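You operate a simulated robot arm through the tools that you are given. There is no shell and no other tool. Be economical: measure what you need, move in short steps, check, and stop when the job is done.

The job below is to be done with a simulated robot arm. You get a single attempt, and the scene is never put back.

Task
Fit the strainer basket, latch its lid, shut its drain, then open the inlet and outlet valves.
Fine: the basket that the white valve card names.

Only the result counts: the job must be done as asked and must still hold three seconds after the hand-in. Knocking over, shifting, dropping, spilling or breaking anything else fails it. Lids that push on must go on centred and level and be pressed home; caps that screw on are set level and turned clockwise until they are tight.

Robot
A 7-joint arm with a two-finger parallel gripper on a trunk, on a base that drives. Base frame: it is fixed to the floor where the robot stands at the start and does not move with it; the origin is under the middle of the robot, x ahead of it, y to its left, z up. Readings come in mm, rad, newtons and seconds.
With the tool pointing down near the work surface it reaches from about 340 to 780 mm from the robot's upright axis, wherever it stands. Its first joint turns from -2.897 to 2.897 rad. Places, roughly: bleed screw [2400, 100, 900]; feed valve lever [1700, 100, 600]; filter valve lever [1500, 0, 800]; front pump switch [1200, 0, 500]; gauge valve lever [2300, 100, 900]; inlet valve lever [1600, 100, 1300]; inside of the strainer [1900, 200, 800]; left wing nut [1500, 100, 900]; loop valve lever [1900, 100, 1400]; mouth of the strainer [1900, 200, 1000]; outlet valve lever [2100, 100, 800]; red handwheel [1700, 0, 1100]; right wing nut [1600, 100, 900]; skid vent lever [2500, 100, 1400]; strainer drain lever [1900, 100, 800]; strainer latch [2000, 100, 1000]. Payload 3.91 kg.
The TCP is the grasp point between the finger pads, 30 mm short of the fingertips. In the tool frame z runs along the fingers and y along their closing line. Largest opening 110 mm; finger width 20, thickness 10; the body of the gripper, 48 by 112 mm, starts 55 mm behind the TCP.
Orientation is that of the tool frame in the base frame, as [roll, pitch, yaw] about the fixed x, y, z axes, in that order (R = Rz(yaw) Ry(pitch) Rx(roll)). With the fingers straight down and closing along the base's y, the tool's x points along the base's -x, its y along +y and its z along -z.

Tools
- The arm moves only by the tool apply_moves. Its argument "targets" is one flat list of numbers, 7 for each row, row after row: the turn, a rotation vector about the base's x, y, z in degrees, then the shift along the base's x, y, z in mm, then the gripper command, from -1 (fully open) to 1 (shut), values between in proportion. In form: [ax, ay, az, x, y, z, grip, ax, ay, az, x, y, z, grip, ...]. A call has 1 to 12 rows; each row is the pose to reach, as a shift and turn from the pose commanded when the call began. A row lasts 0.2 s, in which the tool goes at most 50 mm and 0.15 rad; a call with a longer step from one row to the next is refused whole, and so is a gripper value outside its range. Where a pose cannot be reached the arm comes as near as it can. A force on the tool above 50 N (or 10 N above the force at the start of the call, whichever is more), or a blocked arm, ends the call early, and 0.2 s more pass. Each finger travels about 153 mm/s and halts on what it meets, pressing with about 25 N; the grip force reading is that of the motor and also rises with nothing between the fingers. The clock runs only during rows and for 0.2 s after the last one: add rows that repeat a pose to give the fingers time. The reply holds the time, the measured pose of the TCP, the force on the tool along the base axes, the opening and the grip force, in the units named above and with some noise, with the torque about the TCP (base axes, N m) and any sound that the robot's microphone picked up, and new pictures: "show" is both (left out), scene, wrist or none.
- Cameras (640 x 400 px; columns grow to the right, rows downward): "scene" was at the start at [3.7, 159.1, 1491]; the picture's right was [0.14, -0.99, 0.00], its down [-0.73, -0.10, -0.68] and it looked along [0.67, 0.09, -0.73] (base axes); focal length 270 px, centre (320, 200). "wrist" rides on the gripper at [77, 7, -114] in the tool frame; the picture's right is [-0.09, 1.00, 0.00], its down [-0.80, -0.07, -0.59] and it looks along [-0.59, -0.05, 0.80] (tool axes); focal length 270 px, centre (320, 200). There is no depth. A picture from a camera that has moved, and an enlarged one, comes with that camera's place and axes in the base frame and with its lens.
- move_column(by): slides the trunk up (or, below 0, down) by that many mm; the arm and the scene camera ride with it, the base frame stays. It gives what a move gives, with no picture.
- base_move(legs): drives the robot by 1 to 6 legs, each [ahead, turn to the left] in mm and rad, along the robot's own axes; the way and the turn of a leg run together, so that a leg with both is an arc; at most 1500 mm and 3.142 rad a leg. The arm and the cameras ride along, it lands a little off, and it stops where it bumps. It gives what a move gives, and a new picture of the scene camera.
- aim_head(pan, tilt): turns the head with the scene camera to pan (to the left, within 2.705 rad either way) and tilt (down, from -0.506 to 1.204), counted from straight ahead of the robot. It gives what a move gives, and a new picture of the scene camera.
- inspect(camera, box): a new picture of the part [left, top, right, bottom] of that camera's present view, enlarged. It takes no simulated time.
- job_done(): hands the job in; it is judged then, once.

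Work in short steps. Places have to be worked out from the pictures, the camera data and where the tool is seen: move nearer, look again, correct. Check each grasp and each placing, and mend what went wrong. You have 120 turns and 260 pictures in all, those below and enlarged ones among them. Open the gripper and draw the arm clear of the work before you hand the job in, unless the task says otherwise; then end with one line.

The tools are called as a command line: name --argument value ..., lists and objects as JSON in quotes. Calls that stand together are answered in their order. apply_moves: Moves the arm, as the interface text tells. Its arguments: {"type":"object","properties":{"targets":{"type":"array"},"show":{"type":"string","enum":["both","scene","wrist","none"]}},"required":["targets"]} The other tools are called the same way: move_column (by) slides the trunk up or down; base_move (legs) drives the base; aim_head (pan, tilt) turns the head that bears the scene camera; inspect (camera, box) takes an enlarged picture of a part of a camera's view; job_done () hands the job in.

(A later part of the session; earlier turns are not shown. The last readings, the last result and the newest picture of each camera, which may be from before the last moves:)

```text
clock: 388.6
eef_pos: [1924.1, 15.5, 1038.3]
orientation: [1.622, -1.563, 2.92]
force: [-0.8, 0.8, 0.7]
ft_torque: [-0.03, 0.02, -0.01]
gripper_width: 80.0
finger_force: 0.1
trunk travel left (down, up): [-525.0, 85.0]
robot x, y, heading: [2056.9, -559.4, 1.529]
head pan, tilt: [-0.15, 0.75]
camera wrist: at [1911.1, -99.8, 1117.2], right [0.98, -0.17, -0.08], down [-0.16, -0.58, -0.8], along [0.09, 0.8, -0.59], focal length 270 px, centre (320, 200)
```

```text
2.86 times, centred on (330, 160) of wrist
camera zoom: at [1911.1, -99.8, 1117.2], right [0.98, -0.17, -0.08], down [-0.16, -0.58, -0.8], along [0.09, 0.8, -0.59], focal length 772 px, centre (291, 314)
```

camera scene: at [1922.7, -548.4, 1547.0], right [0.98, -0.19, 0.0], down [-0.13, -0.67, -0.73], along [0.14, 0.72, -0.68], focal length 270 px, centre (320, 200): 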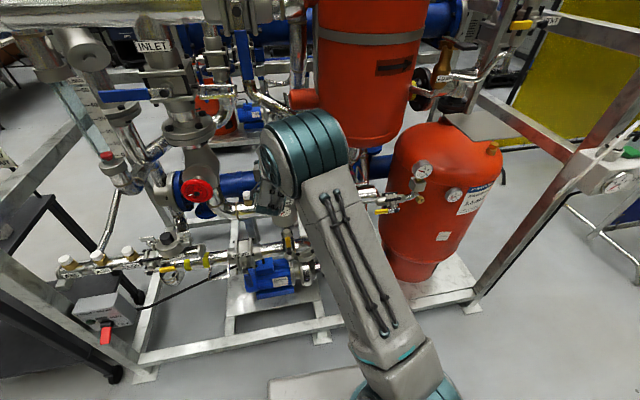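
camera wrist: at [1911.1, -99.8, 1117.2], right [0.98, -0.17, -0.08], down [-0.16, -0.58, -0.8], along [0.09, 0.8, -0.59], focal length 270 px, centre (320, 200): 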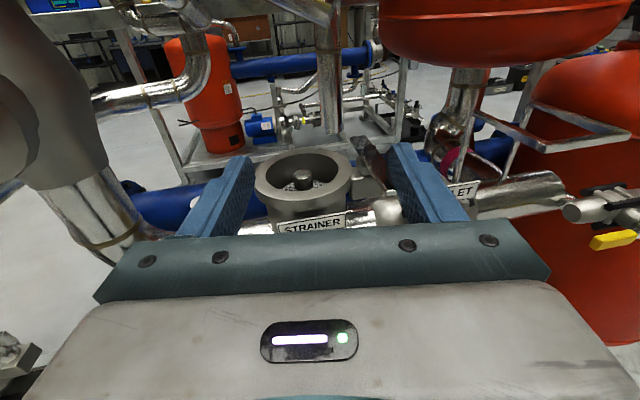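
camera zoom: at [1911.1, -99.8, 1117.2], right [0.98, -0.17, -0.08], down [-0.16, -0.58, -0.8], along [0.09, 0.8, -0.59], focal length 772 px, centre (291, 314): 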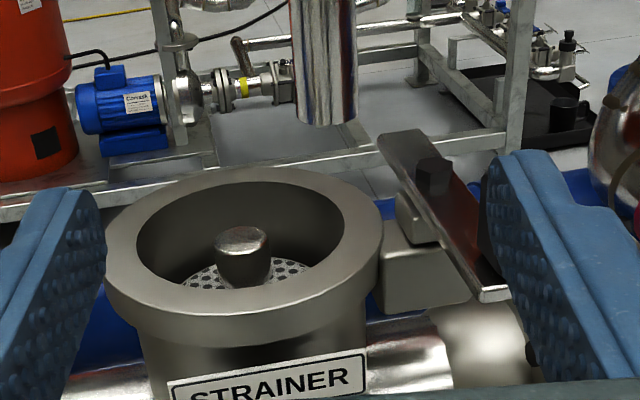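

Basket seated and latch open. Next the lid: I back off, turn the tool down, and close direction along y for the lid knob.

base_move --legs '[[-300, 0]]'

apply_moves --targets '[-8.1, 1.3, 0, 0, -10, 6, -0.45, -16.2, 2.6, 0, 0, -20, 12, -0.45, -24.3, 3.9, 0, 0, -30, 18, -0.45, -32.4, 5.2, 0, 0, -40, 24, -0.45, -40.5, 6.5, 0, 0, -50, 30, -0.45, -48.6, 7.8, 0, 0, -60, 36, -0.45, -56.7, 9.1, 0, 0, -70, 42, -0.45, -64.8, 10.4, 0, 0, -80, 48, -0.45, -72.9, 11.7, 0, 0, -90, 54, -0.45, -81, 13, 0, 0, -95, 60, -0.45, -88.9, 14.3, 0, 0, -100, 62, -0.45]' --show "none"

apply_moves --targets '[0, 0, -8, 0, 0, 0, -0.45, 0, 0, -16, 0, 0, 0, -0.45, 0, 0, -24, 0, 0, 0, -0.45, 0, 0, -32, 0, 0, 0, -0.45, 0, 0, -40, 0, 0, 0, -0.45, 0, 0, -48, 0, 0, 0, -0.45, 0, 0, -56, 0, 0, 0, -0.45, 0, 0, -64, 0, 0, 0, -0.45, 0, 0, -72, 0, 0, 0, -0.45, 0, 0, -80, 0, 0, 0, -0.45]' --show "none"

base_move --legs '[[0, 1.6], [1050, 0], [0, -1.57], [250, 0]]'

```text
clock: 390.6
eef_pos: [1911.1, -280.9, 1038.0]
orientation: [1.606, -1.562, 2.941]
force: [-0.4, -0.2, 0.3]
ft_torque: [-0.01, 0.0, -0.01]
gripper_width: 79.6
finger_force: 0.1
trunk travel left (down, up): [-525.0, 85.0]
robot x, y, heading: [2044.5, -851.2, 1.53]
head pan, tilt: [-0.15, 0.75]
camera scene: at [1910.9, -844.8, 1547.0], right [0.98, -0.19, 0.0], down [-0.13, -0.67, -0.73], along [0.14, 0.72, -0.68], focal length 270 px, centre (320, 200)
```

scene: 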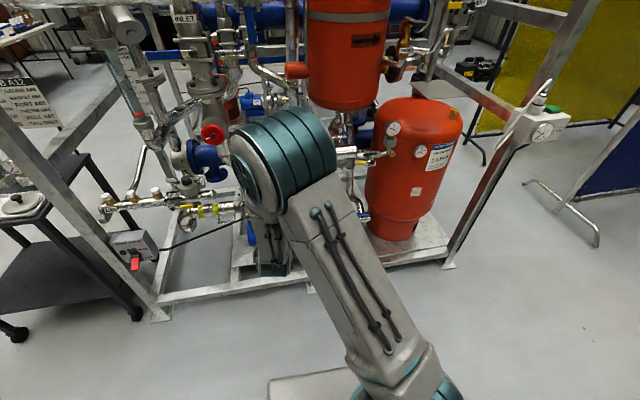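

```text
clock: 393.0
eef_pos: [1912.9, -380.8, 1101.8]
orientation: [3.135, 0.002, 1.421]
force: [-0.3, 0.3, -0.6]
ft_torque: [-0.01, 0.01, 0.0]
gripper_width: 79.6
finger_force: 0.1
trunk travel left (down, up): [-525.0, 85.0]
robot x, y, heading: [2048.7, -852.6, 1.532]
head pan, tilt: [-0.15, 0.75]
```

```text
clock: 395.2
eef_pos: [1911.7, -378.6, 1101.4]
orientation: [3.133, 0.0, 0.021]
force: [1.3, 0.0, -0.1]
ft_torque: [0.02, -0.03, -0.02]
gripper_width: 79.6
finger_force: 0.1
trunk travel left (down, up): [-525.0, 85.0]
robot x, y, heading: [2045.6, -854.1, 1.53]
head pan, tilt: [-0.15, 0.75]
```

```text
clock: 409.9
eef_pos: [810.2, -148.0, 1102.6]
orientation: [3.134, 0.001, 0.072]
force: [-0.2, 0.1, 0.1]
ft_torque: [-0.03, -0.01, 0.0]
gripper_width: 79.8
finger_force: 0.2
trunk travel left (down, up): [-525.0, 85.0]
robot x, y, heading: [966.8, -616.8, 1.576]
head pan, tilt: [-0.15, 0.75]
camera scene: at [831.5, -611.7, 1547.0], right [0.99, -0.14, 0.0], down [-0.1, -0.68, -0.73], along [0.1, 0.72, -0.68], focal length 270 px, centre (320, 200)
```

scene: 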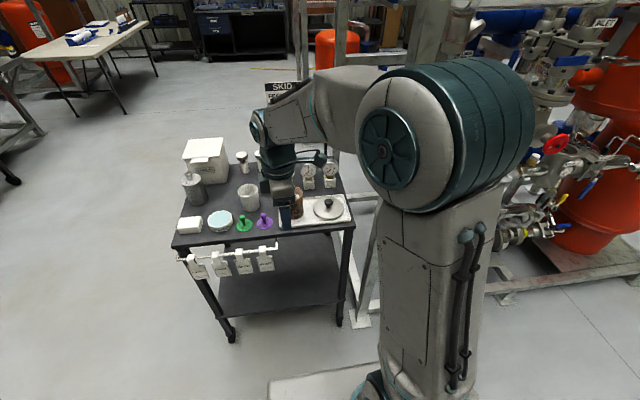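

Lid knob ≈ (967, 73, ~885). I drive 120 mm nearer and move above it.

base_move --legs '[[120, 0]]'

apply_moves --targets '[0, 0, 0, 35, 22, 0, -0.3, 0, 0, 0, 70, 44, 0, -0.2, 0, 0, 0, 105, 66, 0, 0, 0, 0, 0, 140, 88, 0, 0, 0, 0, 0, 155, 100, -20, 0, 0, 0, 0, 155, 100, -65, 0, 0, 0, 0, 155, 100, -100, 0]' --show "both"

```text
clock: 411.2
eef_pos: [809.8, -29.0, 1101.9]
orientation: [3.133, 0.002, 0.073]
force: [-0.2, 0.2, -0.5]
ft_torque: [-0.03, -0.01, 0.0]
gripper_width: 79.8
finger_force: 0.1
trunk travel left (down, up): [-525.0, 85.0]
robot x, y, heading: [965.4, -497.1, 1.581]
head pan, tilt: [-0.15, 0.75]
camera scene: at [830.5, -492.3, 1547.0], right [0.99, -0.14, 0.0], down [-0.1, -0.68, -0.73], along [0.1, 0.72, -0.68], focal length 270 px, centre (320, 200)
```

scene: 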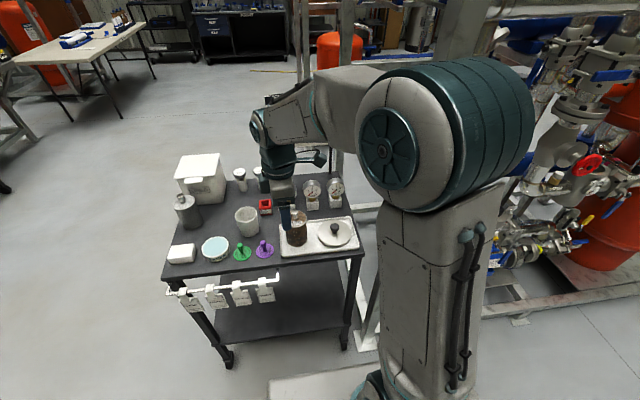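

```text
clock: 412.8
eef_pos: [963.7, 69.9, 1002.1]
orientation: [3.135, 0.001, 0.072]
force: [-0.8, -0.5, 0.0]
ft_torque: [0.02, -0.02, 0.03]
gripper_width: 54.9
finger_force: 0.1
trunk travel left (down, up): [-525.0, 85.0]
robot x, y, heading: [965.9, -497.0, 1.576]
head pan, tilt: [-0.15, 0.75]
camera scene: at [830.7, -492.9, 1547.1], right [0.99, -0.14, 0.0], down [-0.1, -0.68, -0.73], along [0.1, 0.72, -0.68], focal length 270 px, centre (320, 200)
camera wrist: at [1041.4, 68.7, 1117.8], right [-0.02, -1.0, 0.01], down [-0.8, 0.02, 0.59], along [-0.6, 0.0, -0.8], focal length 270 px, centre (320, 200)
```

scene: 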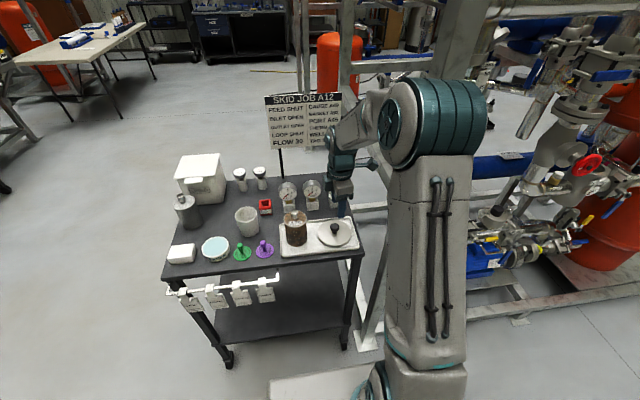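
wrist: 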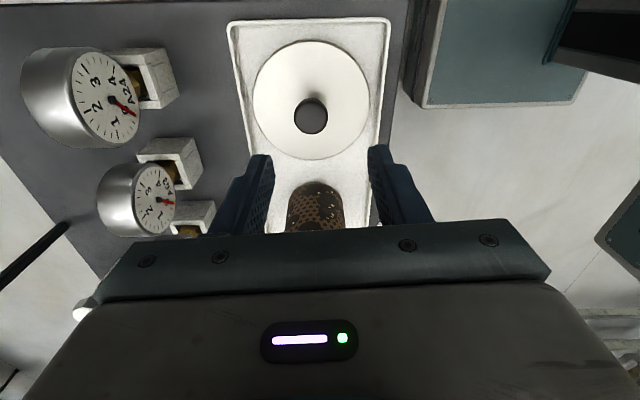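

Lid centred under the tool within 7 mm. Shift +7 in y and descend around the knob.

apply_moves --targets '[0, 0, 0, 1, 7, -25, 0, 0, 0, 0, 1, 7, -60, 0, 0, 0, 0, 1, 7, -82, 0, 0, 0, 0, 1, 7, -92, 0]' --show "wrist"

```text
clock: 413.8
eef_pos: [966.1, 77.9, 909.1]
orientation: [3.135, 0.002, 0.071]
force: [1.0, -0.7, -0.2]
ft_torque: [-0.01, 0.01, 0.01]
gripper_width: 55.1
finger_force: 0.1
trunk travel left (down, up): [-525.0, 85.0]
robot x, y, heading: [968.6, -500.5, 1.576]
head pan, tilt: [-0.15, 0.75]
camera wrist: at [1043.0, 76.7, 1024.9], right [-0.02, -1.0, 0.01], down [-0.8, 0.02, 0.59], along [-0.6, 0.0, -0.8], focal length 270 px, centre (320, 200)
```

wrist: 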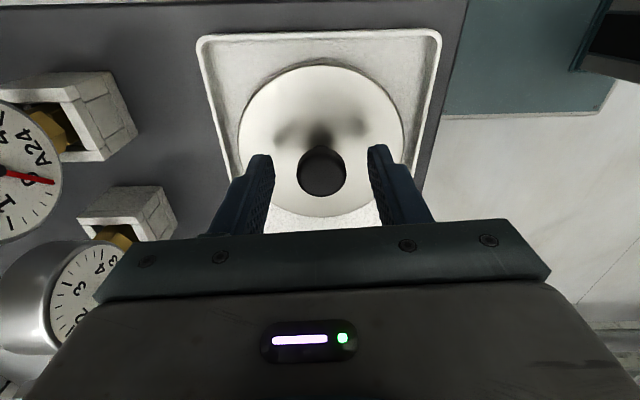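

Knob is between the tips; 22 mm lower, then close.

apply_moves --targets '[0, 0, 0, 0, 0, -12, 0, 0, 0, 0, 0, 0, -20, 0, 0, 0, 0, 0, 0, -22, 0.4, 0, 0, 0, 0, 0, -22, 0.8, 0, 0, 0, 0, 0, -22, 1, 0, 0, 0, 0, 0, -22, 1, 0, 0, 0, 0, 0, -22, 1, 0, 0, 0, 0, 0, -20, 1, 0, 0, 0, 0, 0, -16, 1, 0, 0, 0, 0, 0, -10, 1]' --show "wrist"

```text
clock: 416.0
eef_pos: [964.7, 76.7, 897.3]
orientation: [3.129, 0.002, 0.071]
force: [0.3, 0.9, -2.1]
ft_torque: [0.0, -0.03, 0.03]
gripper_width: 29.0
finger_force: 25.5
trunk travel left (down, up): [-525.0, 85.0]
robot x, y, heading: [966.0, -495.3, 1.576]
head pan, tilt: [-0.15, 0.75]
camera wrist: at [1043.5, 75.7, 1013.0], right [-0.02, -1.0, 0.01], down [-0.8, 0.02, 0.59], along [-0.6, 0.0, -0.8], focal length 270 px, centre (320, 200)
```

wrist: 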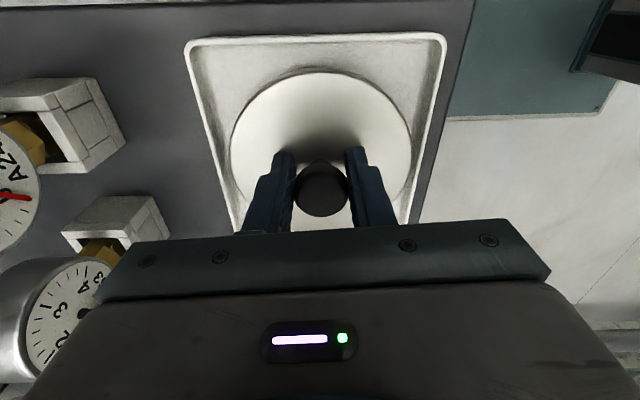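

Gripped at 29 mm and lifting. I raise it slowly.

apply_moves --targets '[0, 0, 0, 0, 0, 8, 1, 0, 0, 0, 0, 0, 18, 1, 0, 0, 0, 0, 0, 30, 1, 0, 0, 0, 0, 0, 44, 1, 0, 0, 0, 0, 0, 60, 1, 0, 0, 0, 0, 0, 76, 1, 0, 0, 0, 0, 0, 92, 1, 0, 0, 0, 0, 0, 108, 1, 0, 0, 0, 0, -6, 124, 1, 0, 0, 0, 0, -20, 140, 1, 0, 0, 0, 0, -36, 150, 1, 0, 0, 0, 0, -50, 155, 1]' --show "wrist"

```text
clock: 418.6
eef_pos: [966.2, 27.7, 1054.4]
orientation: [3.134, 0.002, 0.07]
force: [0.4, 0.7, -2.2]
ft_torque: [0.02, 0.0, -0.03]
gripper_width: 28.7
finger_force: 25.1
trunk travel left (down, up): [-525.0, 85.0]
robot x, y, heading: [970.8, -496.8, 1.573]
head pan, tilt: [-0.15, 0.75]
camera wrist: at [1042.7, 25.5, 1170.0], right [-0.02, -1.0, 0.01], down [-0.8, 0.02, 0.59], along [-0.6, 0.0, -0.8], focal length 270 px, centre (320, 200)
```

wrist: 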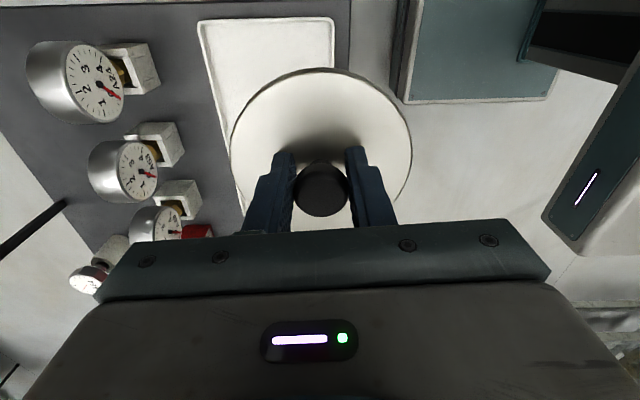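

Lid held level. Drive back to the strainer front.

base_move --legs '[[-360, 0], [0, -1.573], [1110, 0], [0, 1.571]]'

apply_moves --targets '[0, 0, 0, -10, 0, 0, 1, 0, 0, 0, -26, 0, 0, 1, 0, 0, 0, -44, 0, 0, 1, 0, 0, 0, -62, 0, 0, 1, 0, 0, 0, -80, 0, 0, 1, 0, 0, 0, -98, 0, 0, 1, 0, 0, 0, -116, 0, 0, 1, 0, 0, 0, -134, 0, 0, 1, 0, 0, 0, -148, 0, 0, 1, 0, 0, 0, -155, 0, 0, 1]' --show "scene"

```text
clock: 433.7
eef_pos: [2056.3, -294.4, 1054.3]
orientation: [3.132, 0.001, 0.101]
force: [-0.2, -0.2, -1.9]
ft_torque: [0.02, -0.05, 0.01]
gripper_width: 28.6
finger_force: 24.8
trunk travel left (down, up): [-525.0, 85.0]
robot x, y, heading: [2075.4, -820.1, 1.613]
head pan, tilt: [-0.15, 0.75]
camera scene: at [1936.2, -819.5, 1547.0], right [0.99, -0.11, 0.0], down [-0.08, -0.68, -0.73], along [0.08, 0.73, -0.68], focal length 270 px, centre (320, 200)
```

scene: 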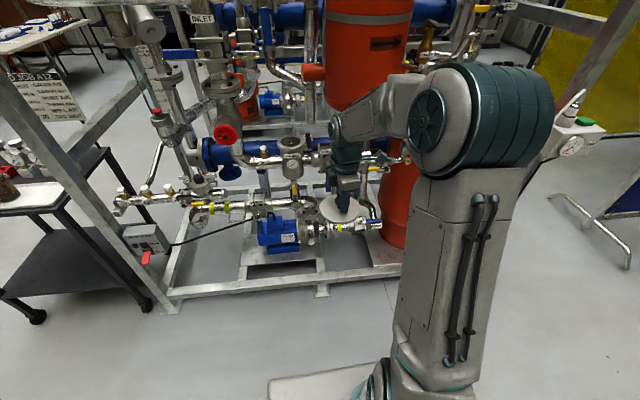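

```text
clock: 435.9
eef_pos: [1899.7, -293.0, 1054.5]
orientation: [3.134, -0.001, 0.101]
force: [0.5, -0.3, -2.4]
ft_torque: [0.0, -0.01, 0.01]
gripper_width: 28.9
finger_force: 24.9
trunk travel left (down, up): [-525.0, 85.0]
robot x, y, heading: [2070.5, -817.7, 1.615]
head pan, tilt: [-0.15, 0.75]
camera scene: at [1936.2, -819.4, 1547.0], right [0.99, -0.11, 0.0], down [-0.08, -0.68, -0.73], along [0.08, 0.73, -0.68], focal length 270 px, centre (320, 200)
```

scene: 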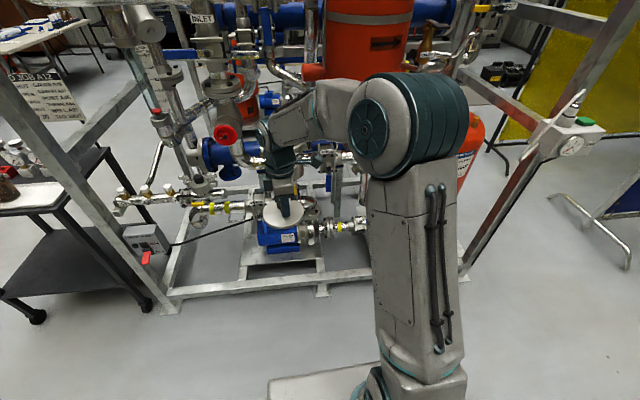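

base_move --legs '[[310, 0]]'

apply_moves --targets '[0, 0, 0, 10, 0, -6, 1, 0, 0, 0, 24, 0, -12, 1, 0, 0, 0, 36, 4, -18, 1, 0, 0, 0, 38, 16, -20, 1, 0, 0, 0, 38, 30, -20, 1, 0, 0, 0, 38, 44, -20, 1]' --show "both"

inspect --camera "scene" --box '[230, 60, 370, 180]'

```text
clock: 438.0
eef_pos: [1887.3, 16.3, 1054.2]
orientation: [3.133, 0.002, 0.101]
force: [1.2, 0.5, -2.3]
ft_torque: [-0.03, -0.03, 0.02]
gripper_width: 29.0
finger_force: 25.6
trunk travel left (down, up): [-525.0, 85.0]
robot x, y, heading: [2063.4, -507.4, 1.61]
head pan, tilt: [-0.15, 0.75]
camera scene: at [1924.5, -509.2, 1547.0], right [0.99, -0.11, 0.0], down [-0.08, -0.68, -0.73], along [0.08, 0.73, -0.68], focal length 270 px, centre (320, 200)
```

scene: 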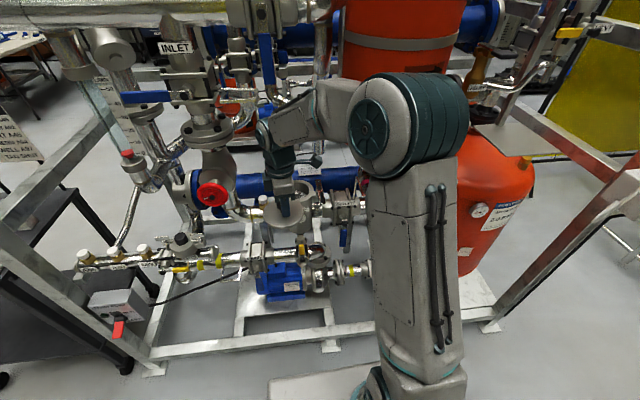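

```text
clock: 439.4
eef_pos: [1925.3, 58.9, 1034.0]
orientation: [3.133, 0.003, 0.102]
force: [-0.2, -0.1, -2.1]
ft_torque: [0.01, -0.02, 0.0]
gripper_width: 29.1
finger_force: 24.8
trunk travel left (down, up): [-525.0, 85.0]
robot x, y, heading: [2065.3, -505.6, 1.605]
head pan, tilt: [-0.15, 0.75]
camera scene: at [1924.6, -509.6, 1547.0], right [0.99, -0.11, 0.0], down [-0.08, -0.68, -0.73], along [0.08, 0.73, -0.68], focal length 270 px, centre (320, 200)
camera wrist: at [2003.6, 60.6, 1149.4], right [0.01, -1.0, 0.01], down [-0.8, 0.0, 0.59], along [-0.59, -0.01, -0.8], focal length 270 px, centre (320, 200)
```

scene: 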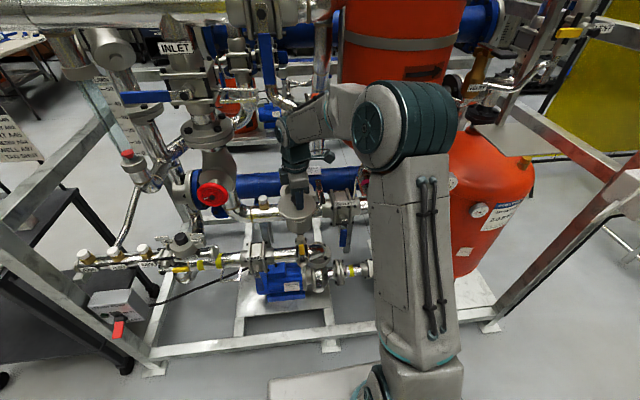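
wrist: 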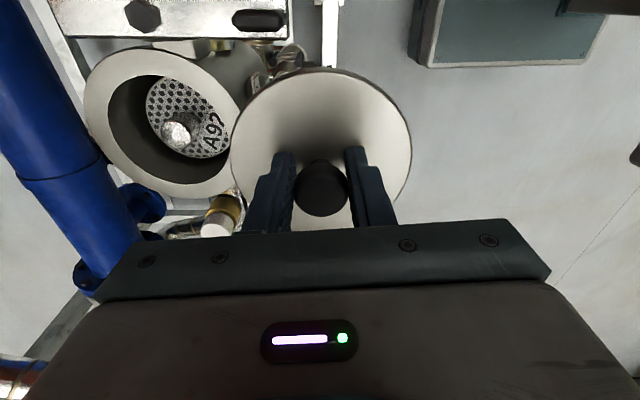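

```text
3.33 times, centred on (300, 120) of scene
camera zoom: at [1924.6, -509.6, 1547.0], right [0.99, -0.11, 0.0], down [-0.08, -0.68, -0.73], along [0.08, 0.73, -0.68], focal length 900 px, centre (387, 467)
```

zoom: 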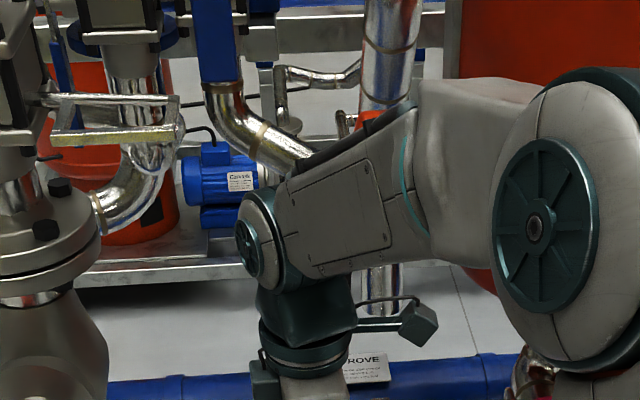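

Excellent view: mouth centre ≈ (1922,169). Move the lid over it.

apply_moves --targets '[0, 0, 0, 0, 12, 0, 1, 0, 0, 0, 0, 28, 0, 1, 0, 0, 0, -1, 46, 0, 1, 0, 0, 0, -2, 64, 0, 1, 0, 0, 0, -2, 82, 0, 1, 0, 0, 0, -2, 98, -2, 1, 0, 0, 0, -2, 108, -6, 1, 0, 0, 0, -2, 110, -10, 1]' --show "both"

inspect --camera "scene" --box '[230, 80, 370, 200]'

```text
clock: 441.2
eef_pos: [1925.2, 169.3, 1023.5]
orientation: [3.133, 0.002, 0.101]
force: [0.1, 0.3, -1.5]
ft_torque: [0.01, -0.05, 0.01]
gripper_width: 28.9
finger_force: 24.6
trunk travel left (down, up): [-525.0, 85.0]
robot x, y, heading: [2060.6, -509.2, 1.608]
head pan, tilt: [-0.15, 0.75]
camera scene: at [1924.6, -509.6, 1547.0], right [0.99, -0.11, 0.0], down [-0.08, -0.68, -0.73], along [0.08, 0.73, -0.68], focal length 270 px, centre (320, 200)
camera wrist: at [2002.0, 171.3, 1139.9], right [0.01, -1.0, 0.01], down [-0.8, 0.0, 0.59], along [-0.59, -0.01, -0.8], focal length 270 px, centre (320, 200)
```

scene: 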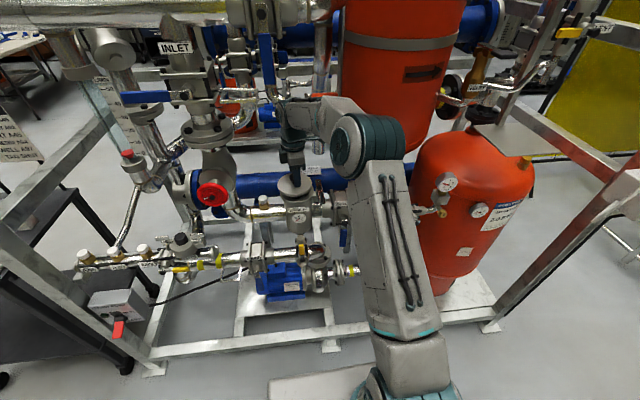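
wrist: 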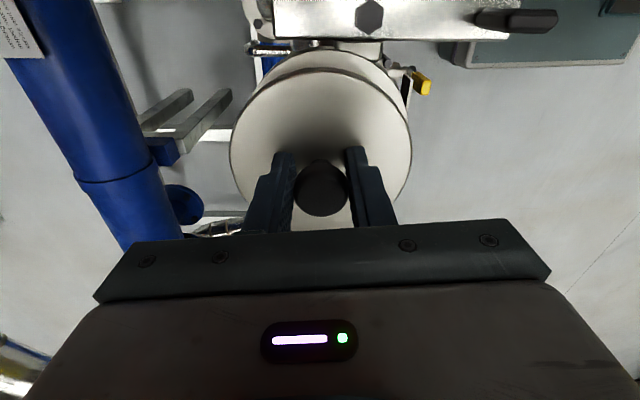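

```text
3.33 times, centred on (300, 140) of scene
camera zoom: at [1924.6, -509.6, 1547.0], right [0.99, -0.11, 0.0], down [-0.08, -0.68, -0.73], along [0.08, 0.73, -0.68], focal length 900 px, centre (387, 400)
```

zoom: 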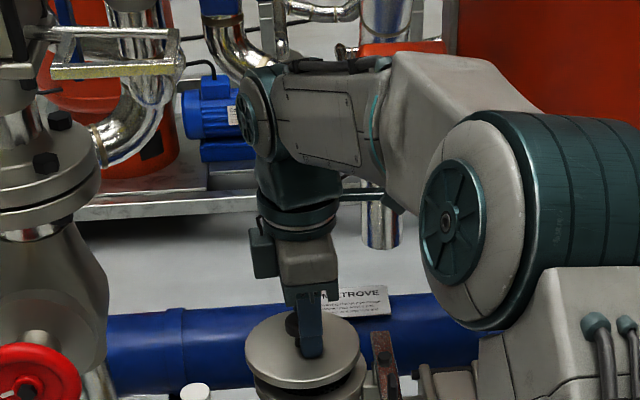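

Aligned to within ~2 mm by both views. I lower gently.

apply_moves --targets '[0, 0, 0, 0, 0, -5, 1, 0, 0, 0, 0, 0, -9, 1, 0, 0, 0, 0, 0, -13, 1, 0, 0, 0, 0, 0, -16, 1, 0, 0, 0, 0, 0, -19, 1, 0, 0, 0, 0, 0, -22, 1]' --show "wrist"

```text
clock: 442.6
eef_pos: [1926.2, 169.3, 1009.4]
orientation: [-3.135, 0.002, 0.097]
force: [0.3, 9.1, 46.3]
ft_torque: [0.35, 1.26, -0.15]
gripper_width: 29.1
finger_force: 25.0
trunk travel left (down, up): [-525.0, 85.0]
robot x, y, heading: [2058.6, -509.3, 1.603]
head pan, tilt: [-0.15, 0.75]
camera wrist: at [2002.7, 168.3, 1125.6], right [0.01, -1.0, -0.01], down [-0.8, -0.01, 0.6], along [-0.6, 0.0, -0.8], focal length 270 px, centre (320, 200)
```

wrist: 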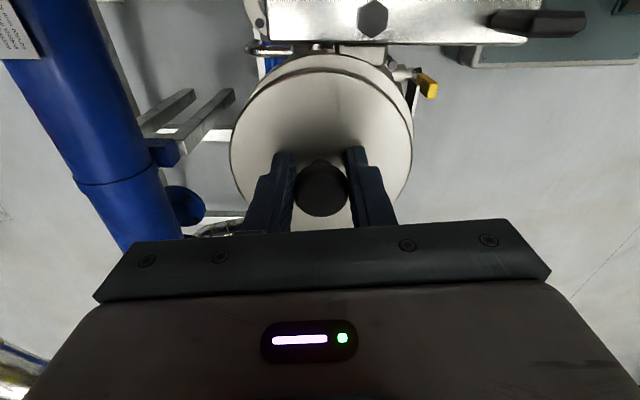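

Contact at 46 N with reaction on the left side. I look from the head camera to see whether the lid sits level on the rim.

inspect --camera "scene" --box '[255, 150, 335, 220]'

inspect --camera "wrist" --box '[220, 20, 440, 220]'

```text
5.71 times, centred on (295, 185) of scene
camera zoom: at [1926.1, -513.9, 1547.9], right [0.99, -0.11, 0.0], down [-0.08, -0.68, -0.73], along [0.08, 0.73, -0.68], focal length 1543 px, centre (463, 286)
```

zoom: 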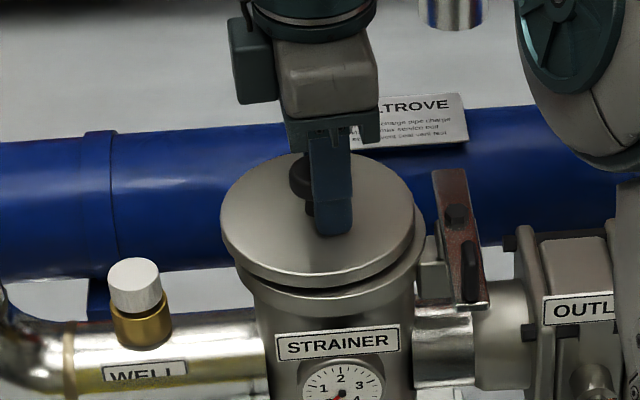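

```text
2.00 times, centred on (330, 120) of wrist
camera zoom: at [2002.7, 168.3, 1125.6], right [0.01, -1.0, -0.01], down [-0.8, -0.01, 0.6], along [-0.6, 0.0, -0.8], focal length 541 px, centre (300, 360)
```

zoom: 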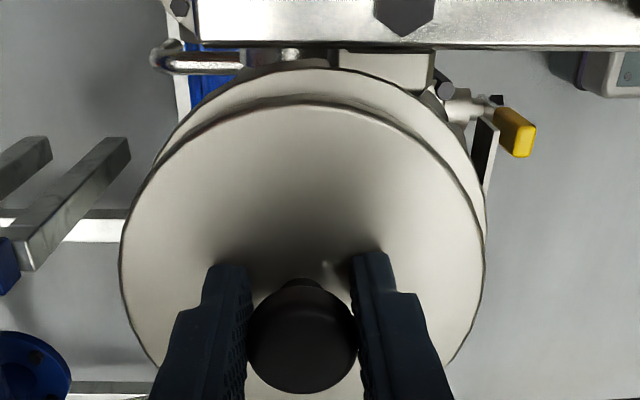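

Head view shows the lid ~7 mm too far left (matches the torque). I lift 10 mm, shift +6 mm x, −1 mm y, and lower again.

apply_moves --targets '[0, 0, 0, 0, 0, 8, 1, 0, 0, 0, 0, 0, 18, 1, 0, 0, 0, 6, -1, 18, 1, 0, 0, 0, 6, -1, 14, 1, 0, 0, 0, 6, -1, 10, 1, 0, 0, 0, 6, -1, 7, 1, 0, 0, 0, 6, -1, 4, 1]' --show "wrist"

inspect --camera "scene" --box '[255, 150, 335, 220]'

```text
clock: 444.2
eef_pos: [1928.7, 168.8, 1010.5]
orientation: [-3.141, 0.002, 0.1]
force: [0.6, -0.2, 22.9]
ft_torque: [0.88, -0.22, -0.05]
gripper_width: 29.1
finger_force: 25.1
trunk travel left (down, up): [-525.0, 85.0]
robot x, y, heading: [2060.0, -508.1, 1.607]
head pan, tilt: [-0.15, 0.75]
camera wrist: at [2007.4, 168.4, 1126.2], right [0.01, -1.0, 0.0], down [-0.8, -0.01, 0.6], along [-0.6, -0.01, -0.8], focal length 270 px, centre (320, 200)
```

wrist: 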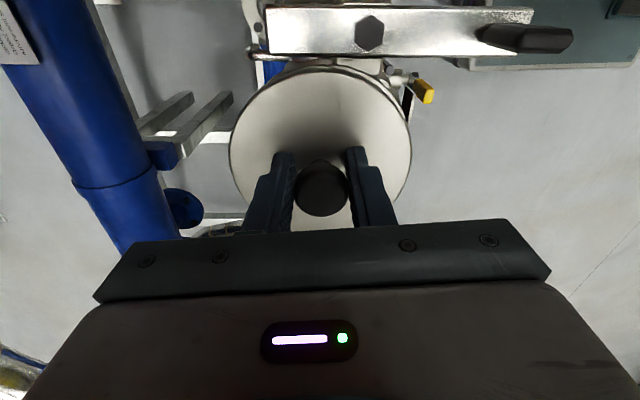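

```text
5.71 times, centred on (295, 185) of scene
camera zoom: at [1925.3, -512.6, 1547.5], right [0.99, -0.11, 0.0], down [-0.08, -0.68, -0.73], along [0.08, 0.73, -0.68], focal length 1543 px, centre (463, 286)
```

zoom: 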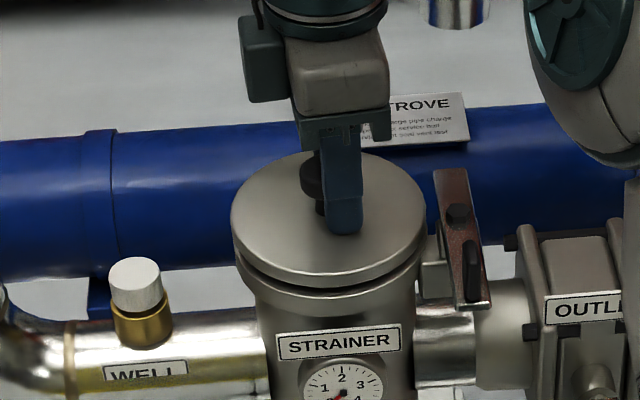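

Now centred in x; reaction is at the back (+y). I shift −4 mm in y and lower again.

apply_moves --targets '[0, 0, 0, 0, 0, 8, 1, 0, 0, 0, 1, -4, 10, 1, 0, 0, 0, 1, -4, 6, 1, 0, 0, 0, 1, -4, 3, 1, 0, 0, 0, 1, -4, 0, 1, 0, 0, 0, 1, -4, -3, 1]' --show "wrist"

inspect --camera "scene" --box '[255, 150, 335, 220]'

```text
clock: 445.6
eef_pos: [1931.7, 165.1, 1010.7]
orientation: [-3.137, 0.002, 0.1]
force: [-1.6, 8.6, 48.4]
ft_torque: [-1.02, -0.77, 0.06]
gripper_width: 29.1
finger_force: 24.9
trunk travel left (down, up): [-525.0, 85.0]
robot x, y, heading: [2060.3, -507.3, 1.608]
head pan, tilt: [-0.15, 0.75]
camera wrist: at [2008.8, 163.8, 1126.1], right [0.01, -1.0, -0.01], down [-0.8, -0.01, 0.6], along [-0.6, 0.0, -0.8], focal length 270 px, centre (320, 200)
```

wrist: 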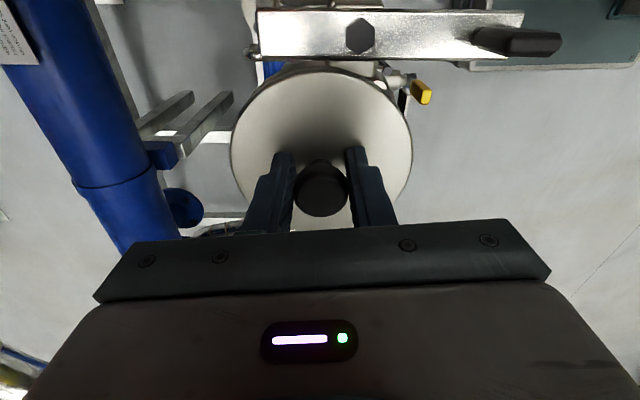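

```text
5.71 times, centred on (295, 185) of scene
camera zoom: at [1925.4, -513.9, 1547.9], right [0.99, -0.11, 0.0], down [-0.08, -0.68, -0.73], along [0.08, 0.73, -0.68], focal length 1543 px, centre (463, 286)
```

zoom: 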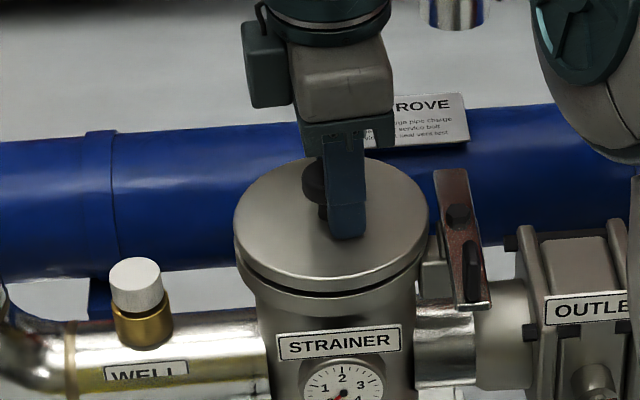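

Lid sits centred on the rim (head and wrist views agree, within ~1 mm). I unload and open the fingers.

apply_moves --targets '[0, 0, 0, 0, 0, 3, 1, 0, 0, 0, -0.5, 0.5, 6, 1, 0, 0, 0, -0.5, 0.5, 7, 0.6, 0, 0, 0, -0.5, 0.5, 7, 0.2, 0, 0, 0, -0.5, 0.5, 7, 0, 0, 0, 0, -0.5, 0.5, 7, 0, 0, 0, 0, -0.5, 0.5, 30, 0, 0, 0, 0, -0.5, 0.5, 50, 0]' --show "wrist"

inspect --camera "scene" --box '[255, 150, 335, 220]'

```text
clock: 447.4
eef_pos: [1931.7, 164.6, 1051.9]
orientation: [3.129, 0.001, 0.102]
force: [-0.1, 0.1, 0.3]
ft_torque: [-0.01, -0.01, 0.0]
gripper_width: 55.1
finger_force: 0.1
trunk travel left (down, up): [-525.0, 85.0]
robot x, y, heading: [2062.2, -508.8, 1.606]
head pan, tilt: [-0.15, 0.75]
camera wrist: at [2008.7, 166.1, 1168.0], right [0.01, -1.0, 0.01], down [-0.8, 0.0, 0.59], along [-0.59, -0.02, -0.8], focal length 270 px, centre (320, 200)
```

wrist: 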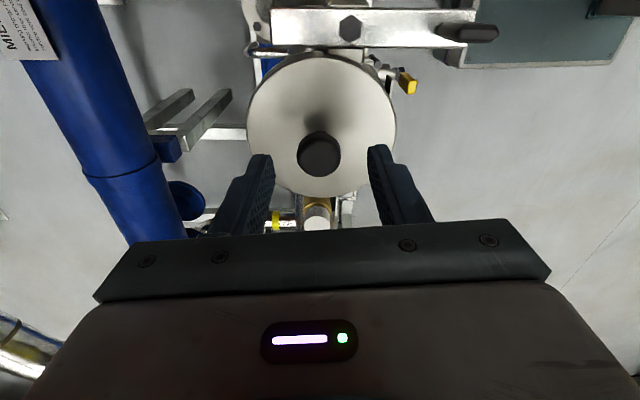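

```text
5.71 times, centred on (295, 185) of scene
camera zoom: at [1924.7, -510.3, 1546.9], right [0.99, -0.11, 0.0], down [-0.08, -0.68, -0.73], along [0.08, 0.73, -0.68], focal length 1543 px, centre (463, 286)
```

zoom: 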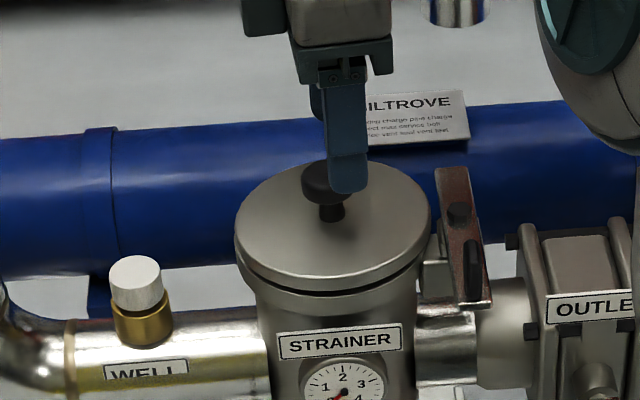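

Lid is on and level. Now the latch: pivot ≈ (1998,147), handle ≈ (1995,75). I close the fingers, go to the left of the handle and down to its height.

apply_moves --targets '[0, 0, 0, 0, -25, 10, 0.5, 0, 0, 0, 0, -60, 10, 1, 0, 0, 0, 5, -88, 10, 1, 0, 0, 0, 20, -88, 5, 1, 0, 0, 0, 24, -88, -15, 1, 0, 0, 0, 24, -88, -34, 1, 0, 0, 0, 24, -88, -34, 1]' --show "both"

inspect --camera "scene" --box '[255, 150, 345, 230]'

```text
clock: 449.0
eef_pos: [1955.5, 77.6, 1020.2]
orientation: [3.133, 0.002, 0.101]
force: [0.1, -0.6, 0.1]
ft_torque: [0.0, 0.0, 0.02]
gripper_width: 0.0
finger_force: 25.5
trunk travel left (down, up): [-525.0, 85.0]
robot x, y, heading: [2063.7, -509.9, 1.608]
head pan, tilt: [-0.15, 0.75]
camera scene: at [1924.7, -510.0, 1547.0], right [0.99, -0.11, 0.0], down [-0.08, -0.68, -0.73], along [0.08, 0.73, -0.68], focal length 270 px, centre (320, 200)
camera wrist: at [2033.0, 77.5, 1134.8], right [0.01, -1.0, 0.01], down [-0.8, -0.01, 0.59], along [-0.59, -0.01, -0.8], focal length 270 px, centre (320, 200)
```

scene: 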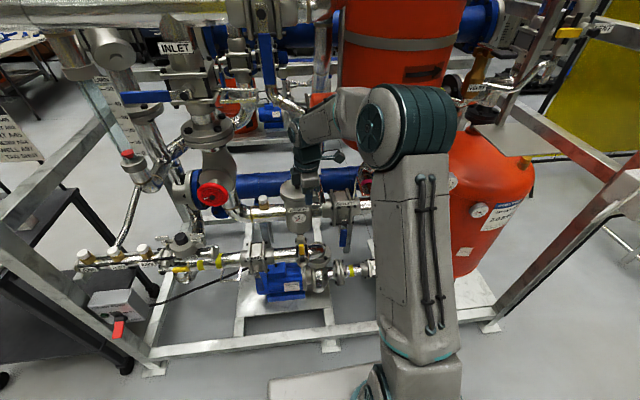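
wrist: 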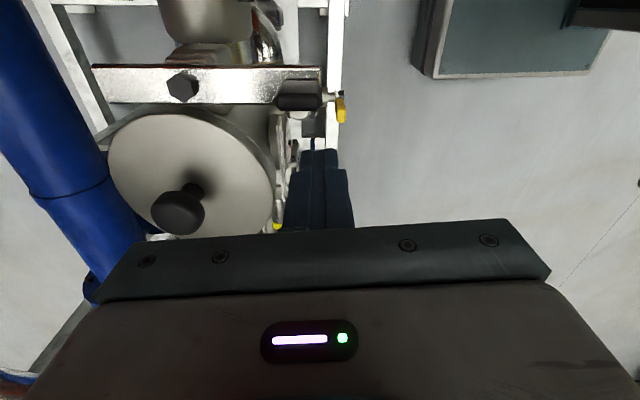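

```text
5.00 times, centred on (300, 190) of scene
camera zoom: at [1924.7, -510.0, 1547.0], right [0.99, -0.11, 0.0], down [-0.08, -0.68, -0.73], along [0.08, 0.73, -0.68], focal length 1350 px, centre (420, 250)
```

zoom: 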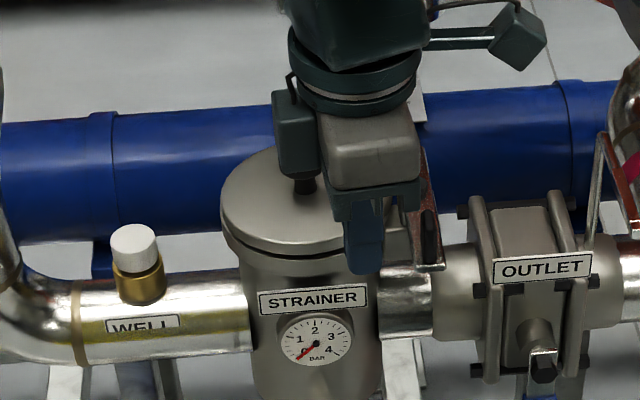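

Handle is at ≈(1996,88). I push it along an arc around the pivot, to the right and then back.

apply_moves --targets '[0, 0, 0, 10, 13, 0, 1, 0, 0, 0, 22, 13, 0, 1, 0, 0, 0, 38, 12, 0, 1, 0, 0, 0, 54, 12, 0, 1, 0, 0, 0, 68, 18, 0, 1, 0, 0, 0, 82, 27, 0, 1, 0, 0, 0, 90, 36, 0, 1, 0, 0, 0, 95, 44, 0, 1, 0, 0, 0, 98, 52, 0, 1, 0, 0, 0, 99, 57, 0, 1]' --show "both"

inspect --camera "scene" --box '[255, 150, 345, 230]'

```text
clock: 450.2
eef_pos: [2000.9, 89.9, 1020.2]
orientation: [3.126, 0.024, 0.128]
force: [-27.0, -4.7, 2.0]
ft_torque: [-0.22, 0.11, 0.13]
gripper_width: 0.0
finger_force: 24.9
trunk travel left (down, up): [-525.0, 85.0]
robot x, y, heading: [2062.9, -508.4, 1.63]
head pan, tilt: [-0.15, 0.75]
stopped in row 6: the force on the tool passed its limit (the readings are from after the stop); the commanded pose is now the measured one
camera scene: at [1924.9, -513.9, 1547.2], right [1.0, -0.09, 0.0], down [-0.06, -0.68, -0.73], along [0.07, 0.73, -0.68], focal length 270 px, centre (320, 200)
camera wrist: at [2080.0, 93.5, 1133.7], right [0.04, -1.0, 0.02], down [-0.79, -0.02, 0.61], along [-0.61, -0.04, -0.79], focal length 270 px, centre (320, 200)
```

scene: 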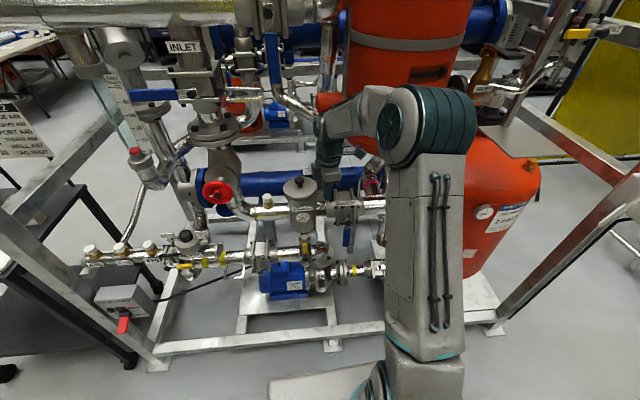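
wrist: 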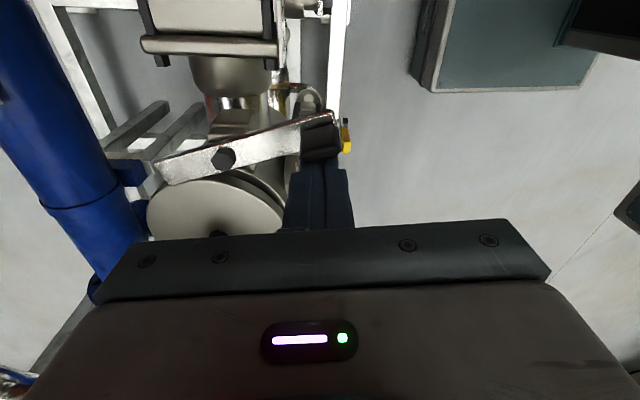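

```text
5.00 times, centred on (300, 190) of scene
camera zoom: at [1924.9, -513.9, 1547.2], right [1.0, -0.09, 0.0], down [-0.06, -0.68, -0.73], along [0.07, 0.73, -0.68], focal length 1350 px, centre (420, 250)
```

zoom: 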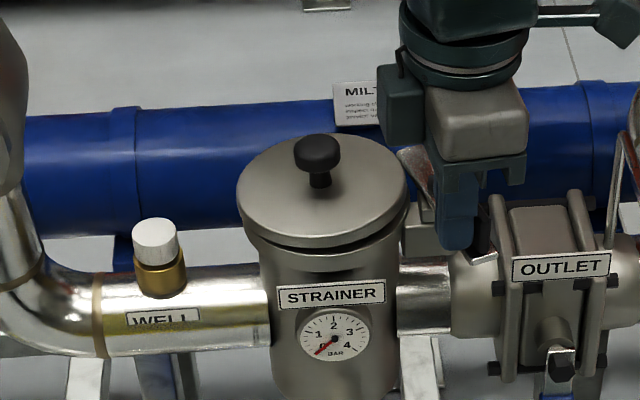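

The bar's free end meets the lid's edge: the lid isn't fully home yet. I back off the handle and go press the lid down on its knob with closed fingertips.

apply_moves --targets '[0, 0, 0, -12, -4, 0, 1, 0, 0, 0, -24, -8, 15, 1, 0, 0, 0, -40, 0, 45, 1, 0, 0, 0, -55, 30, 55, 1, 0, 0, 0, -70, 62, 55, 1, 0, 0, 0, -72, 75, 50, 1]' --show "wrist"

inspect --camera "scene" --box '[255, 150, 345, 230]'

```text
clock: 451.6
eef_pos: [1934.3, 166.3, 1067.8]
orientation: [3.127, 0.015, 0.121]
force: [-0.1, -1.0, 0.2]
ft_torque: [-0.01, 0.0, 0.02]
gripper_width: 0.0
finger_force: 25.0
trunk travel left (down, up): [-525.0, 85.0]
robot x, y, heading: [2062.3, -506.6, 1.623]
head pan, tilt: [-0.15, 0.75]
camera wrist: at [2012.9, 169.9, 1181.7], right [0.03, -1.0, 0.02], down [-0.8, -0.02, 0.61], along [-0.61, -0.03, -0.8], focal length 270 px, centre (320, 200)
```

wrist: 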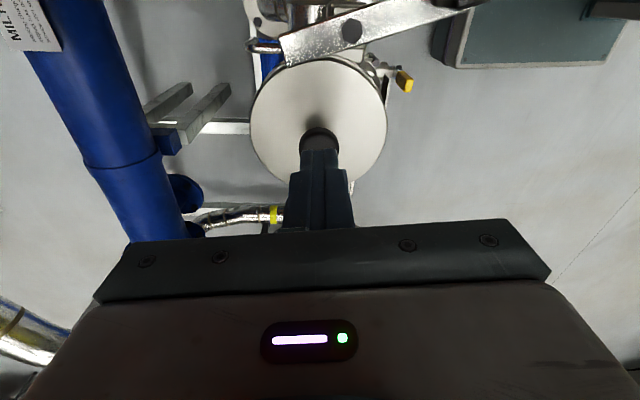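

```text
5.00 times, centred on (300, 190) of scene
camera zoom: at [1924.6, -511.8, 1547.0], right [1.0, -0.1, 0.0], down [-0.07, -0.68, -0.73], along [0.07, 0.73, -0.68], focal length 1350 px, centre (420, 250)
```

zoom: 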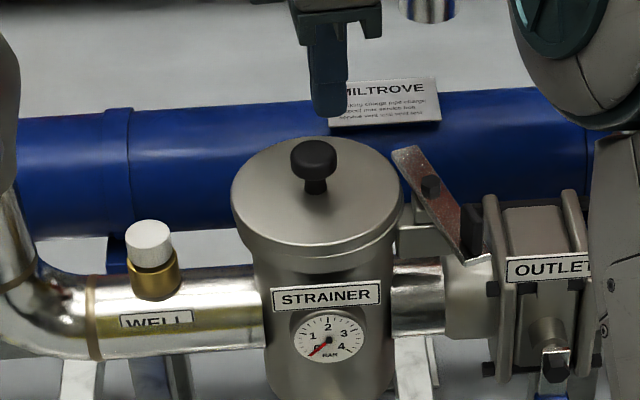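

I press down on the knob.

apply_moves --targets '[0, 0, 0, -3, 0, -15, 1, 0, 0, 0, -3, 0, -25, 1, 0, 0, 0, -3, 0, -31, 1, 0, 0, 0, -3, 0, -36, 1, 0, 0, 0, -3, 0, -40, 1, 0, 0, 0, -3, 0, -44, 1, 0, 0, 0, -3, 0, -48, 1, 0, 0, 0, -3, 0, -52, 1]' --show "wrist"

inspect --camera "scene" --box '[255, 150, 345, 230]'

```text
clock: 453.1
eef_pos: [1931.2, 167.9, 1036.5]
orientation: [-3.135, 0.017, 0.118]
force: [0.8, -5.2, 17.4]
ft_torque: [-0.14, -0.12, 0.01]
gripper_width: 0.4
finger_force: 24.6
trunk travel left (down, up): [-525.0, 85.0]
robot x, y, heading: [2062.7, -510.1, 1.62]
head pan, tilt: [-0.15, 0.75]
stopped in row 7: the force on the tool passed its limit (the readings are from after the stop); the commanded pose is now the measured one
camera wrist: at [2010.1, 168.2, 1149.1], right [0.03, -1.0, -0.01], down [-0.79, -0.03, 0.61], along [-0.61, -0.01, -0.79], focal length 270 px, centre (320, 200)
```

wrist: 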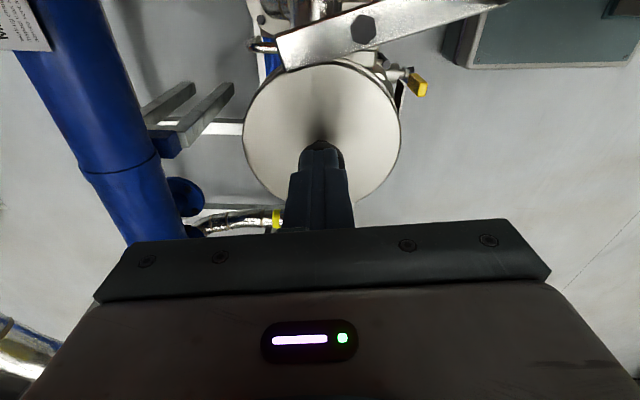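

```text
5.00 times, centred on (300, 190) of scene
camera zoom: at [1925.3, -515.3, 1546.9], right [1.0, -0.1, 0.0], down [-0.07, -0.68, -0.73], along [0.07, 0.73, -0.68], focal length 1350 px, centre (420, 250)
```

zoom: 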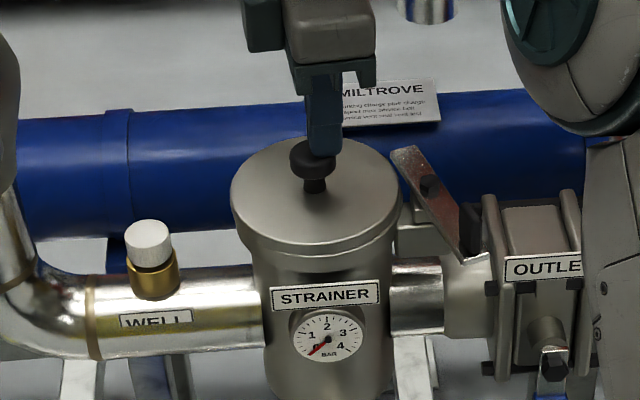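

Lid now sits flush (gap closed). I go back to the handle and push it round.

apply_moves --targets '[0, 0, 0, 0, 0, 30, 1, 0, 0, 0, 0, -40, 34, 1, 0, 0, 0, 10, -80, 34, 1, 0, 0, 0, 30, -88, 20, 1, 0, 0, 0, 46, -88, -6, 1, 0, 0, 0, 50, -86, -16, 1, 0, 0, 0, 70, -80, -16, 1, 0, 0, 0, 88, -75, -16, 1, 0, 0, 0, 102, -67, -16, 1, 0, 0, 0, 112, -56, -16, 1, 0, 0, 0, 119, -45, -16, 1, 0, 0, 0, 122, -38, -16, 1]' --show "wrist"

inspect --camera "scene" --box '[255, 150, 355, 230]'

```text
clock: 455.7
eef_pos: [2052.8, 131.1, 1016.0]
orientation: [-3.14, 0.018, 0.118]
force: [0.8, -0.1, -0.6]
ft_torque: [0.03, -0.01, 0.01]
gripper_width: 0.0
finger_force: 24.6
trunk travel left (down, up): [-525.0, 85.0]
robot x, y, heading: [2059.2, -509.1, 1.622]
head pan, tilt: [-0.15, 0.75]
camera wrist: at [2132.0, 132.1, 1129.4], right [0.03, -1.0, 0.0], down [-0.79, -0.02, 0.61], along [-0.61, -0.02, -0.79], focal length 270 px, centre (320, 200)
```

wrist: 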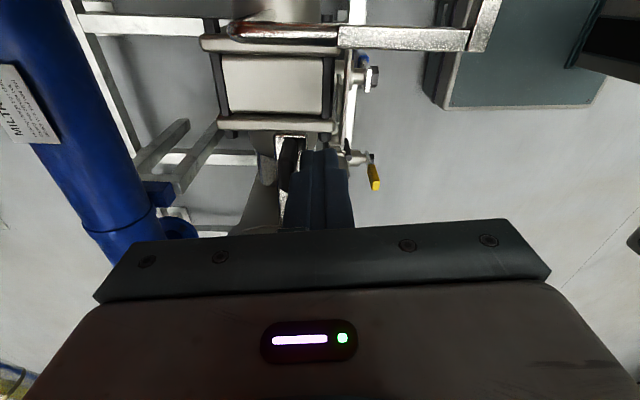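

```text
5.00 times, centred on (305, 190) of scene
camera zoom: at [1924.7, -511.9, 1547.0], right [1.0, -0.1, 0.0], down [-0.07, -0.68, -0.73], along [0.07, 0.73, -0.68], focal length 1350 px, centre (395, 250)
```

zoom: 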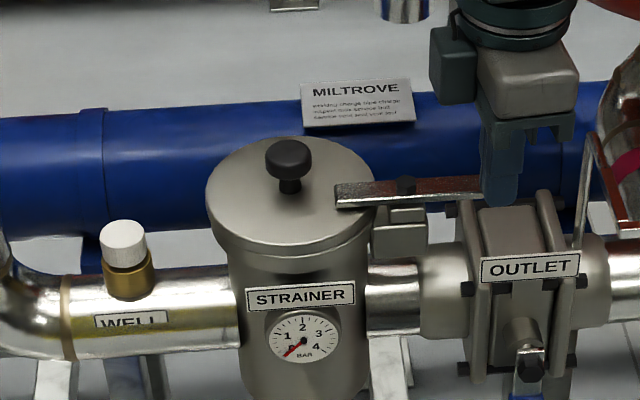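

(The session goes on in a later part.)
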